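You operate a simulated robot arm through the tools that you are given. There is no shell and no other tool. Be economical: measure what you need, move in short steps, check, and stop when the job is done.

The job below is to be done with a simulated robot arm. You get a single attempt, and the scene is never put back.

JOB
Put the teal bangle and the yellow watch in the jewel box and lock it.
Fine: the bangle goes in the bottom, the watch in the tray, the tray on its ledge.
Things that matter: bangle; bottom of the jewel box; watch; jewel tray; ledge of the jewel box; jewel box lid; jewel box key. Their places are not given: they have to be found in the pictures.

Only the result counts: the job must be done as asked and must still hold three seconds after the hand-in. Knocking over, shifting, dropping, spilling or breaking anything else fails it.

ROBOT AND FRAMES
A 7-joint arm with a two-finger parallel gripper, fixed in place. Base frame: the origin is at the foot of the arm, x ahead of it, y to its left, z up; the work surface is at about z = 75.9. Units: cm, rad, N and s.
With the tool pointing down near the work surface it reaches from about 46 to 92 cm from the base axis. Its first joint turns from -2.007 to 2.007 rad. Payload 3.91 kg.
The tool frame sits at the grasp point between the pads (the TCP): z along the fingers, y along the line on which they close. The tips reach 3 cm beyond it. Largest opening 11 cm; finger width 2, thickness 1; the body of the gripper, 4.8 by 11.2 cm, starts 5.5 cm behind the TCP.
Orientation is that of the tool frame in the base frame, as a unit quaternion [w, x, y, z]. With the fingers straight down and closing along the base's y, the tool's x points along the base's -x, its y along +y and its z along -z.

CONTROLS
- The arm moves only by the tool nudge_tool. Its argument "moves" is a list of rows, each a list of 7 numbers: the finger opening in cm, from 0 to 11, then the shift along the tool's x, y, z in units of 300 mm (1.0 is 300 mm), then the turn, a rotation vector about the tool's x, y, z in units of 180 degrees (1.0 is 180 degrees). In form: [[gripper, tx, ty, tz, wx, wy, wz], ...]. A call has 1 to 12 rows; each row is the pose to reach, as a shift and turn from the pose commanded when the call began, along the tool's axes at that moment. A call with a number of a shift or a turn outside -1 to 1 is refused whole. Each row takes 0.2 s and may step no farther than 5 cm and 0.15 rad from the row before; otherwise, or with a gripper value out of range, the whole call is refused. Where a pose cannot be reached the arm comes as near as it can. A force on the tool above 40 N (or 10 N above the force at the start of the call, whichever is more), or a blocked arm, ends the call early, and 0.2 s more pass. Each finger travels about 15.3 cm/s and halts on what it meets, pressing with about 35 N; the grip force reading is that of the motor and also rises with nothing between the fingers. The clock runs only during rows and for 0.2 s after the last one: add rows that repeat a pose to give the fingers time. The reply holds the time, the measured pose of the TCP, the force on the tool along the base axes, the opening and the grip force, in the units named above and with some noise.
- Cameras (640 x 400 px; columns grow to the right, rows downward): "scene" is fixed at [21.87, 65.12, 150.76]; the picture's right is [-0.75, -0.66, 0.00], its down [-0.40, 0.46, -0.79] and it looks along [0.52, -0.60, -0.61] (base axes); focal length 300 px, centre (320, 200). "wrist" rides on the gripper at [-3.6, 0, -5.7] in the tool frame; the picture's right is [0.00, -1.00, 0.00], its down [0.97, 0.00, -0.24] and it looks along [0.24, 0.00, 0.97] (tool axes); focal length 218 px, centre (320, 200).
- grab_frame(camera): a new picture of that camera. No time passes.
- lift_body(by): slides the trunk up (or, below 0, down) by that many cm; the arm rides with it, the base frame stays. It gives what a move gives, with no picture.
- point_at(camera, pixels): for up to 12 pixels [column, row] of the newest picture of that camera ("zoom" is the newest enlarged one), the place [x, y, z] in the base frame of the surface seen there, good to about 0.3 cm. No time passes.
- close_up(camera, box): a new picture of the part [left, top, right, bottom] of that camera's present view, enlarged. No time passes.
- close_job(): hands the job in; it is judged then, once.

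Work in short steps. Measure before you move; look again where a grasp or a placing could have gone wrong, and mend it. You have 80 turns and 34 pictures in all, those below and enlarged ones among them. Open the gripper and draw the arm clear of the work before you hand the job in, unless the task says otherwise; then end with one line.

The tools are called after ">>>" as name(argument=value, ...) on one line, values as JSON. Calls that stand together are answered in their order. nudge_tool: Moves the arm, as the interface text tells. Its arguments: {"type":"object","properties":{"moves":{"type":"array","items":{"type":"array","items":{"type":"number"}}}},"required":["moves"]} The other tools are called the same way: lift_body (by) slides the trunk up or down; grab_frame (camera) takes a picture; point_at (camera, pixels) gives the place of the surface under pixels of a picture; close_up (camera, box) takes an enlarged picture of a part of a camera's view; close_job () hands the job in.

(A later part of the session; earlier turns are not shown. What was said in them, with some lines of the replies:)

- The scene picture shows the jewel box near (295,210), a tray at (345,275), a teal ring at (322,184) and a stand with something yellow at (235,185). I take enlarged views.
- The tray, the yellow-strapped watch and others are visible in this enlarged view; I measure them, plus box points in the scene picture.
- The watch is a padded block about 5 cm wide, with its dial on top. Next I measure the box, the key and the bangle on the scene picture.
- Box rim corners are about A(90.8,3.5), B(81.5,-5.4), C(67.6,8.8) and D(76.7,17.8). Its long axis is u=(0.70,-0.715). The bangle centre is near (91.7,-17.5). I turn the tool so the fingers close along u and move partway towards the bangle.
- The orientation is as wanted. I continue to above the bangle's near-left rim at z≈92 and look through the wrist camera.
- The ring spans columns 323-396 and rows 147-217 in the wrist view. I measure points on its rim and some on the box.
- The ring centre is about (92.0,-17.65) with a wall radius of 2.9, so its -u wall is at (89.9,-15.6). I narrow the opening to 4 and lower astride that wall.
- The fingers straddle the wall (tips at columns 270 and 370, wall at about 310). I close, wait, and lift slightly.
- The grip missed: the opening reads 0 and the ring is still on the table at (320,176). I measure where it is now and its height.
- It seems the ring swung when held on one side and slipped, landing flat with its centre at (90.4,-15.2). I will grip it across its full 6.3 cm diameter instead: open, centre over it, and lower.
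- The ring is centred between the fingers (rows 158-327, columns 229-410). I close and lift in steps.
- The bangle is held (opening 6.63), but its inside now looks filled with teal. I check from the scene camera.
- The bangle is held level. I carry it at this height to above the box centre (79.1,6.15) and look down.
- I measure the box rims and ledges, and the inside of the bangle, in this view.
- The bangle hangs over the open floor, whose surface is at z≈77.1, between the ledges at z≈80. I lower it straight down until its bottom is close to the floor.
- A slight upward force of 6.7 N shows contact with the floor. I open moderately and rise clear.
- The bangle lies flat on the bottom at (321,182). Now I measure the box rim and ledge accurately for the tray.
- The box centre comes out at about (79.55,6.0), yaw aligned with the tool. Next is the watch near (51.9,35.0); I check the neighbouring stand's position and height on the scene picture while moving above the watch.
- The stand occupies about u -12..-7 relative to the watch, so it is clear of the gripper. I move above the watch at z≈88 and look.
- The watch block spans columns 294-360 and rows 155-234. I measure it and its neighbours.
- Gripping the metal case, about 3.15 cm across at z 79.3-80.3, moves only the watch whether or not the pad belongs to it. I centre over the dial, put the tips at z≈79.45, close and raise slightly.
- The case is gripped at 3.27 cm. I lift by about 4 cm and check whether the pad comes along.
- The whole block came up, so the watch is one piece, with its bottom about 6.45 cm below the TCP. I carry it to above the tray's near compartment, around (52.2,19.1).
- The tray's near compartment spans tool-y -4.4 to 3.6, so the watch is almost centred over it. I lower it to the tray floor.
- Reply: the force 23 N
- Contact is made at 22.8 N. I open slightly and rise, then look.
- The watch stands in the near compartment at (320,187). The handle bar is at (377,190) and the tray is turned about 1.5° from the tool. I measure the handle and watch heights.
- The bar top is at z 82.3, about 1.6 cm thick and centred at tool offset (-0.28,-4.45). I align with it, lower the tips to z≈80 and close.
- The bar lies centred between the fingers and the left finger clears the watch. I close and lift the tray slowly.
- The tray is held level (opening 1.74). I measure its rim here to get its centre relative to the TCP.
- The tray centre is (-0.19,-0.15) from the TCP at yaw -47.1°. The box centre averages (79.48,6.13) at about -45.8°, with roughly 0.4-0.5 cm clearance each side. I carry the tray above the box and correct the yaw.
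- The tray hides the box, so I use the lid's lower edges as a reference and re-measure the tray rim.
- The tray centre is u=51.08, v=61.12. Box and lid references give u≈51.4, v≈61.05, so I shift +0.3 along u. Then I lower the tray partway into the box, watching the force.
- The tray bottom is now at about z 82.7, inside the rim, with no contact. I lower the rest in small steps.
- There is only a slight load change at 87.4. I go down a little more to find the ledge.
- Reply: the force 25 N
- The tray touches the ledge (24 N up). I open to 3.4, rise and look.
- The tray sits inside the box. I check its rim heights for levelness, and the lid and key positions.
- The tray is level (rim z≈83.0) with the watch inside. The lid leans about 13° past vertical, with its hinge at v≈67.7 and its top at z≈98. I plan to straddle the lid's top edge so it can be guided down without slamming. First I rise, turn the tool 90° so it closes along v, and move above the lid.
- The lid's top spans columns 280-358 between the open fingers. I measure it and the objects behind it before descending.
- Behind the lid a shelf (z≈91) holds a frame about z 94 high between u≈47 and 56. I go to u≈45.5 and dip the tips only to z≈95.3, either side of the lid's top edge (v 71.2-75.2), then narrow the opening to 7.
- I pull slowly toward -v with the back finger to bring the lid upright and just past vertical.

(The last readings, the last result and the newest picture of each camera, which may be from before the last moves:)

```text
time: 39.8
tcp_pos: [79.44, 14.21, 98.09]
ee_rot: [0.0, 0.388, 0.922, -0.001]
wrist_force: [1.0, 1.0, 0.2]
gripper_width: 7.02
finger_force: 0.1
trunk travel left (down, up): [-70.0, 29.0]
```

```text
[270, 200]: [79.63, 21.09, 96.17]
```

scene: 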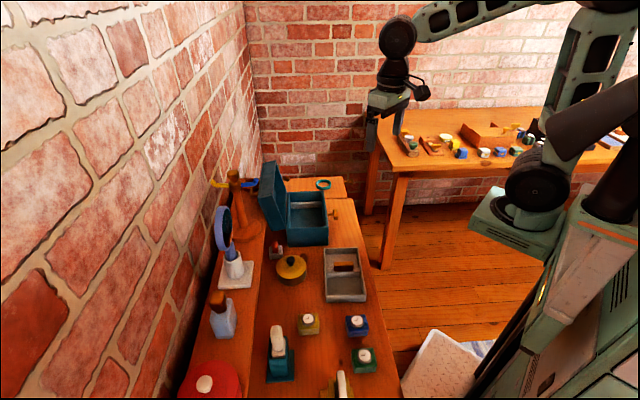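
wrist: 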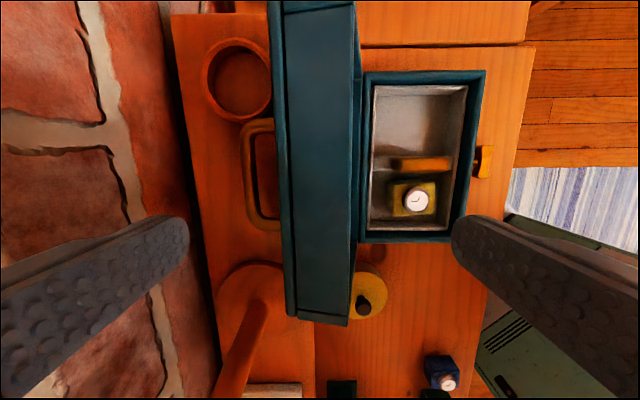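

There was no resisting force, so the lid moved with the fingers. I move on, lowering and widening the opening so the front finger carries the free edge down to about 45°.

>>> nudge_tool(moves=[[7.5, 0, -0.015, 0, 0, 0, 0], [8, 0, -0.03, 0.01, 0, 0, 0], [8.5, 0, -0.045, 0.025, 0, 0, 0], [9, 0, -0.06, 0.045, 0, 0, 0], [9.5, 0, -0.075, 0.065, 0, 0, 0], [10, 0, -0.09, 0.085, 0, 0, 0], [10.5, 0, -0.107, 0.103, 0, 0, 0]])

>>> close_up(camera="scene", box=[230, 130, 374, 250])

```text
time: 41.4
tcp_pos: [77.35, 12.11, 94.9]
ee_rot: [-0.001, 0.389, 0.921, -0.001]
wrist_force: [-0.4, -0.2, -0.7]
gripper_width: 10.52
finger_force: 0.1
trunk travel left (down, up): [-70.0, 29.0]
```

```text
3.33 times, centred on (302, 190) of scene
```

zoom: 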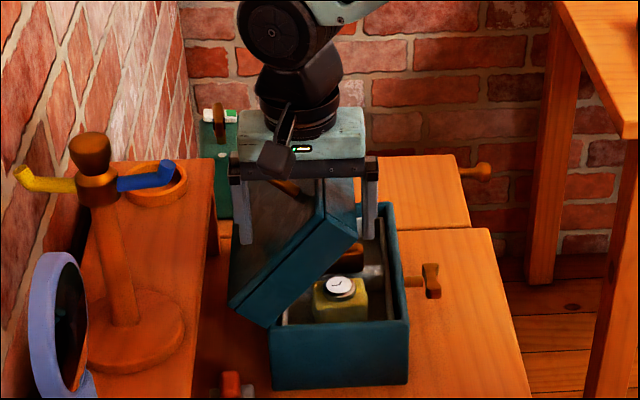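

The lid follows and is now at about 45°. I measure its end edges and where it touches the finger.

>>> point_at(camera="zoom", pixels=[[355, 236], [320, 212], [268, 322], [233, 303], [245, 225], [370, 230], [300, 245], [350, 215]])

```text
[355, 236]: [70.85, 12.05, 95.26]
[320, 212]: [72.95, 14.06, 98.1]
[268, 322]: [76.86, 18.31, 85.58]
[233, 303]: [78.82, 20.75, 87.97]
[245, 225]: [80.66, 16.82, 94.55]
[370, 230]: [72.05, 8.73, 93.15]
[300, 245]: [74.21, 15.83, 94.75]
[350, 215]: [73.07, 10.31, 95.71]
```

The free edge is at v≈59.0, z≈95.3 (lid about 50°), close against the front finger at v≈58.45. I follow the lid's arc down to about 15° while tilting the tool so the back finger stays above the lid.

>>> nudge_tool(moves=[[10.5, 0, -0.022, -0.005, -0.0278, 0, 0], [10.5, 0, -0.0447, -0.009, -0.0556, 0, 0], [10.5, 0, -0.074, 0.009, -0.0833, 0, 0], [10.5, 0, -0.1033, 0.027, -0.111, 0, 0], [10.5, 0, -0.129, 0.05, -0.139, 0, 0], [10.5, 0, -0.155, 0.0733, -0.1667, 0, 0], [10.5, 0, -0.175, 0.1013, -0.189, 0, 0], [10.5, 0, -0.175, 0.1013, -0.189, 0, 0]])

>>> close_up(camera="scene", box=[230, 130, 374, 250])

```text
time: 43.2
tcp_pos: [73.44, 8.57, 92.03]
ee_rot: [0.114, 0.371, 0.881, 0.27]
wrist_force: [-1.4, -1.4, -0.4]
gripper_width: 10.6
finger_force: 0.8
trunk travel left (down, up): [-70.0, 29.0]
```

```text
3.33 times, centred on (302, 190) of scene
```

zoom: 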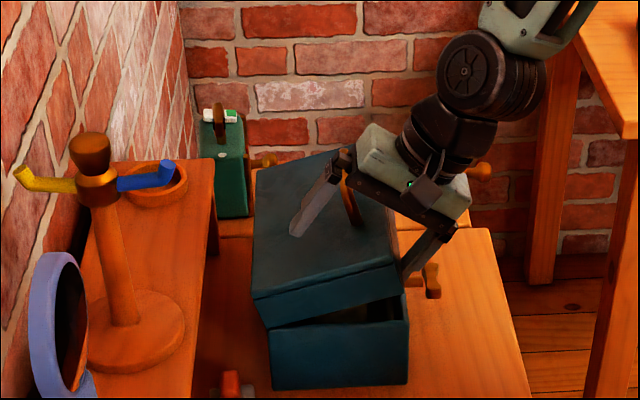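

The lid is at about 15° resting on the front finger. I draw the hand slowly out toward -v so the edge slides down the finger and the lid settles, then I rise.

>>> nudge_tool(moves=[[10.5, 0, -0.0138, -0.0093, 0, 0, 0], [10.5, 0, -0.0276, -0.0186, 0, 0, 0], [10.5, 0, -0.0414, -0.0279, 0, 0, 0], [10.5, 0, -0.0552, -0.0372, 0, 0, 0], [10.5, 0, -0.069, -0.0465, 0, 0, 0], [10.5, 0, -0.083, -0.056, 0, 0, 0], [10.5, 0, -0.11, -0.0744, 0, 0, 0], [10.5, 0, -0.138, -0.093, 0, 0, 0], [10.5, 0, -0.138, -0.15, 0, 0, 0], [10.5, 0, -0.138, -0.25, 0, 0, 0]])

```text
time: 45.4
tcp_pos: [67.99, 2.97, 95.88]
ee_rot: [0.113, 0.371, 0.882, 0.27]
wrist_force: [0.1, 0.1, 0.7]
gripper_width: 10.5
finger_force: 0.1
trunk travel left (down, up): [-70.0, 29.0]
```

The hand is free. I check that the lid has closed and measure the key with one enlarged scene view.

>>> close_up(camera="scene", box=[260, 165, 356, 249])

>>> point_at(camera="zoom", pixels=[[460, 270], [490, 240], [495, 285], [490, 300]])

```text
4.76 times, centred on (308, 207) of scene
```

zoom: 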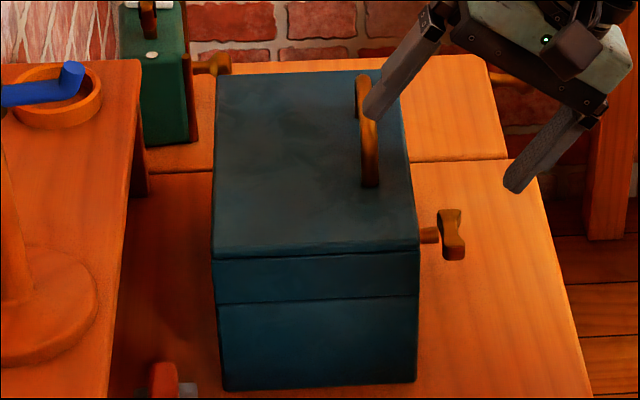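

```text
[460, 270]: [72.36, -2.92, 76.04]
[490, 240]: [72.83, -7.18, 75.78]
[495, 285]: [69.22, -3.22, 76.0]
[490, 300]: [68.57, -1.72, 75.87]
```

The lid is fully shut; there is a loop handle on top near the front edge. I measure the key bow at (448,212)-(453,258) and the shaft at (430,235).

>>> point_at(camera="zoom", pixels=[[447, 213], [450, 225], [447, 235], [450, 245], [453, 256], [430, 235], [460, 250], [458, 215], [365, 80], [370, 185], [368, 120], [415, 240]])

```text
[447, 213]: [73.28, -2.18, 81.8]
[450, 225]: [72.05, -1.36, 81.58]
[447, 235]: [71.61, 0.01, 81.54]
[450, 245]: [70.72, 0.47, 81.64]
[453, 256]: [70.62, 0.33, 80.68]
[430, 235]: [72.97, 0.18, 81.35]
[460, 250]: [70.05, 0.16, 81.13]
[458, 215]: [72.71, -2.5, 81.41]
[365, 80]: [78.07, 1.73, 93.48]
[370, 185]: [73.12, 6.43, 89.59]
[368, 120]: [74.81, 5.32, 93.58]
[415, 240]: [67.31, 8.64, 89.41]
```

The lid is at z≈89.5 with its loop at v≈56.8. The key bow lies flat along u, with axis u≈51.45, v≈51.0, z≈81.2 and ends at ±1.85. Keeping the present tilt, I close the fingers, turn the tool so it closes along u, and move to in front of the key's +u end at a safe height.

>>> nudge_tool(moves=[[5, 0, -0.03, 0, 0, 0, 0], [0, 0, -0.06, 0, 0, 0, -0.04], [0, -0.02, -0.08, 0, 0, 0, -0.085], [0, -0.05, -0.1087, 0, 0, 0, -0.13], [0, -0.08, -0.1087, 0.02, 0, 0, -0.175], [0, -0.11, -0.1087, 0.03, 0, 0, -0.22], [0, -0.14, -0.1087, 0.04, 0, 0, -0.265], [0, -0.17, -0.1087, 0.05, 0, 0, -0.31], [0, -0.2, -0.1087, 0.06, 0, 0, -0.355], [0, -0.23, -0.1087, 0.07, 0, 0, -0.4], [0, -0.25, -0.1087, 0.08, 0, 0, -0.445], [0, -0.261, -0.1087, 0.0835, 0, 0, -0.49]])

```text
time: 48.0
tcp_pos: [72.65, -3.48, 91.97]
ee_rot: [0.27, -0.348, 0.891, 0.114]
wrist_force: [0.1, -0.3, 0.0]
gripper_width: 0.03
finger_force: 34.9
trunk travel left (down, up): [-70.0, 29.0]
```

The tip is above the key's +u end (u≈53.3, v≈51.1). I lower it vertically to press that end down, a clockwise turn seen from the front.

>>> nudge_tool(moves=[[0, 0.0468, -0.001, 0.0692, 0, 0, 0], [0, 0.0935, -0.002, 0.138, 0, 0, 0], [0, 0.1234, -0.003, 0.1826, 0, 0, 0], [0, 0.1346, -0.0035, 0.1992, 0, 0, 0], [0, 0.1459, -0.004, 0.2158, 0, 0, 0], [0, 0.1571, -0.0042, 0.2324, 0, 0, 0], [0, 0.1683, -0.0045, 0.249, 0, 0, 0]])

```text
time: 49.2
tcp_pos: [72.62, -3.39, 84.75]
ee_rot: [0.274, -0.348, 0.889, 0.114]
wrist_force: [-8.9, -4.8, 24.8]
gripper_width: 0.0
finger_force: 34.6
trunk travel left (down, up): [-70.0, 29.0]
stopped in row 6: the force on the tool passed its limit (the readings are from after the stop); the commanded pose is now the measured one
```

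The key resists that direction (stopped right at contact, z≈81.7). I rise, move to the -u end and press there instead.

>>> nudge_tool(moves=[[0, -0.028, 0, -0.0415, 0, 0, 0], [0, -0.028, 0.065, -0.0415, 0, 0, 0], [0, -0.028, 0.125, -0.0415, 0, 0, 0], [0, -0.012, 0.125, -0.018, 0, 0, 0], [0, 0, 0.125, 0, 0, 0, 0], [0, 0.0094, 0.125, 0.0138, 0, 0, 0], [0, 0.0187, 0.125, 0.0277, 0, 0, 0], [0, 0.028, 0.125, 0.0415, 0, 0, 0]])

```text
time: 51.0
tcp_pos: [70.23, -0.81, 83.06]
ee_rot: [0.273, -0.347, 0.89, 0.113]
wrist_force: [0.9, 0.1, 1.0]
gripper_width: 0.0
finger_force: 34.9
trunk travel left (down, up): [-70.0, 29.0]
```

It gave way freely here, so the key seems to be turning. I lower 0.9 cm more, then check with a picture.

>>> nudge_tool(moves=[[0, 0.0084, 0, 0.0125, 0, 0, 0], [0, 0.0168, 0, 0.025, 0, 0, 0], [0, 0.0168, 0, 0.025, 0, 0, 0]])

>>> close_up(camera="scene", box=[310, 190, 358, 232])

```text
time: 51.8
tcp_pos: [70.07, -0.61, 82.21]
ee_rot: [0.273, -0.347, 0.89, 0.113]
wrist_force: [-2.5, 3.0, 2.9]
gripper_width: 0.0
finger_force: 34.9
trunk travel left (down, up): [-70.0, 29.0]
```

```text
9.52 times, centred on (334, 211) of scene
```

zoom: 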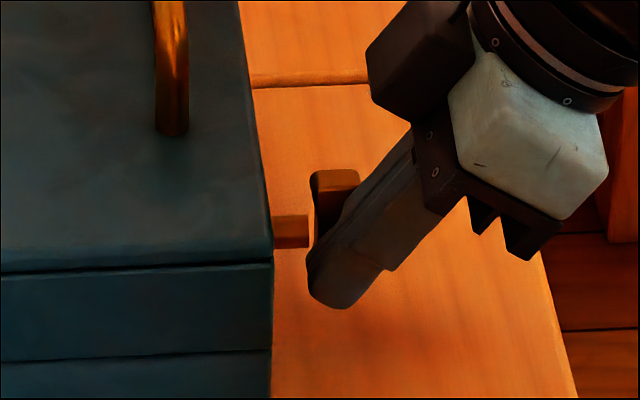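

The bow's upper end is now visible at (335,178) behind the finger, raised. I measure its position.

>>> point_at(camera="zoom", pixels=[[325, 175], [345, 176], [325, 190], [320, 210], [345, 195], [290, 222], [318, 225]])

```text
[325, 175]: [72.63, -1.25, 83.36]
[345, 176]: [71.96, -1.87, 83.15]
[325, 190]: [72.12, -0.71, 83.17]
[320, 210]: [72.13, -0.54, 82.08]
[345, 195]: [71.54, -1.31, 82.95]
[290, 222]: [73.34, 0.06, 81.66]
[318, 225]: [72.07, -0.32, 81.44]
```

The bow is nearly vertical (upper end z≈83.3, u≈51.4). I rise, open to 5, centre on the key axis, lower over it and close gently so the pads square it upright.

>>> nudge_tool(moves=[[0, 0, 0.013, 0, 0, 0, 0], [0, -0.03, 0.013, -0.045, 0, 0, 0], [0, -0.0935, 0.013, -0.138, 0, 0, 0], [5, -0.0935, -0.03, -0.138, 0, 0, 0], [5, -0.0935, -0.062, -0.138, 0, 0, 0], [5, -0.05, -0.062, -0.074, 0, 0, 0], [5, -0.011, -0.062, -0.0166, 0, 0, 0], [5, -0.011, -0.062, -0.0166, 0, 0, 0]])

```text
time: 53.6
tcp_pos: [71.46, -2.01, 82.56]
ee_rot: [0.272, -0.347, 0.89, 0.114]
wrist_force: [-0.2, 0.2, -0.1]
gripper_width: 5.01
finger_force: 0.0
trunk travel left (down, up): [-70.0, 29.0]
```

The fingers straddle the key (u≈51.46) with no contact. I close on the bow.

>>> nudge_tool(moves=[[3, 0, 0, 0, 0, 0, 0], [1.5, 0, 0, 0, 0, 0, 0], [0.3, 0, 0, 0, 0, 0, 0], [0.3, 0, 0, 0, 0, 0, 0], [0.3, 0, 0, 0, 0, 0, 0]])

```text
time: 54.8
tcp_pos: [71.45, -1.88, 82.71]
ee_rot: [0.272, -0.348, 0.89, 0.114]
wrist_force: [1.7, -3.4, 3.8]
gripper_width: 1.49
finger_force: 35.0
trunk travel left (down, up): [-70.0, 29.0]
```

The pads grip the bow at 1.49 cm. To be sure it reaches the end of its turn, I twist about 8° more in the same direction about the key's axis and watch the force.

>>> nudge_tool(moves=[[0.3, 0, 0.0035, 0, 0.0185, -0.0005, -0.0125], [0.3, 0, 0.007, 0, 0.037, -0.001, -0.025], [0.3, 0, 0.007, 0, 0.037, -0.001, -0.025]])

```text
time: 55.6
tcp_pos: [71.05, -1.82, 82.63]
ee_rot: [0.297, -0.366, 0.88, 0.052]
wrist_force: [-3.6, 3.3, 0.5]
gripper_width: 1.85
finger_force: 35.0
trunk travel left (down, up): [-70.0, 29.0]
```

The opening grew to 1.85 instead of the key following, so the key is at its stop. I open and draw back along the tool axis, up and clear.

>>> nudge_tool(moves=[[0.3, 0, 0, 0, 0, 0, 0], [5, 0, 0, 0, 0, 0, 0], [5, 0, 0, 0, 0, 0, 0], [5, 0, 0, -0.08, 0, 0, 0], [5, 0, 0, -0.2, 0, 0, 0], [5, 0, 0, -0.33, 0, 0, 0], [5, 0, 0, -0.46, 0, 0, 0], [5, 0, 0, -0.59, 0, 0, 0]])

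>>> close_up(camera="scene", box=[260, 170, 356, 234])

```text
time: 57.4
tcp_pos: [62.66, -7.36, 97.1]
ee_rot: [0.297, -0.366, 0.88, 0.052]
wrist_force: [0.8, 0.4, -1.0]
gripper_width: 5.03
finger_force: 0.0
trunk travel left (down, up): [-70.0, 29.0]
```

```text
6.25 times, centred on (308, 202) of scene
```

zoom: 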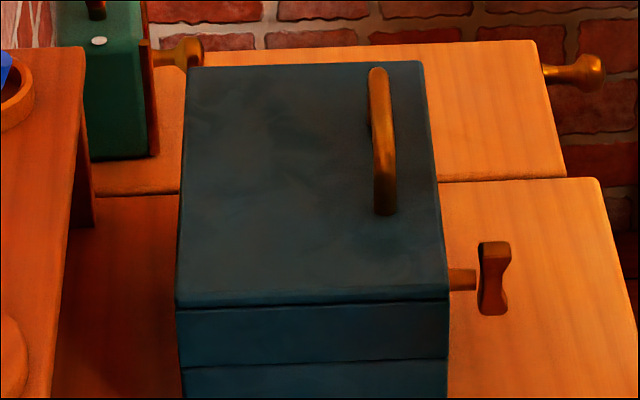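

The lid is shut and the hand is clear. I measure the bow's upper and lower ends to confirm it is vertical.

>>> point_at(camera="zoom", pixels=[[484, 246], [500, 246], [485, 262], [486, 278], [487, 295], [489, 311], [503, 310], [503, 250], [465, 280], [310, 302], [310, 362], [447, 300]])

```text
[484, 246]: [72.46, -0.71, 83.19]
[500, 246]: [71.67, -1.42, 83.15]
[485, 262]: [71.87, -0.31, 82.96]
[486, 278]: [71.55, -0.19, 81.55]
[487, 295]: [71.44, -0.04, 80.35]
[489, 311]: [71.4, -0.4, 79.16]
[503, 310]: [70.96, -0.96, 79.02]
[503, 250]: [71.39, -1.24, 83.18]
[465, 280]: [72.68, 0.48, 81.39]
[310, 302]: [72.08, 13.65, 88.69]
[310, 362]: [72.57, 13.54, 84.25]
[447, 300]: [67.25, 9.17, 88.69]
```

The bow spans z 79.0-83.2 and is upright against its stop. The lid is flush at z 88.7 and the gripper is open and clear, so I hand the job in.

>>> close_job()

```text
The job is handed in.
```

I've handed the job in: the teal bangle is in the bottom of the jewel box, the yellow watch is in the tray on its ledge, and the lid is shut and locked with the key turned to its stop. The bangle slipped out on my first grip, sliding a few centimetres on the table before I regripped it.
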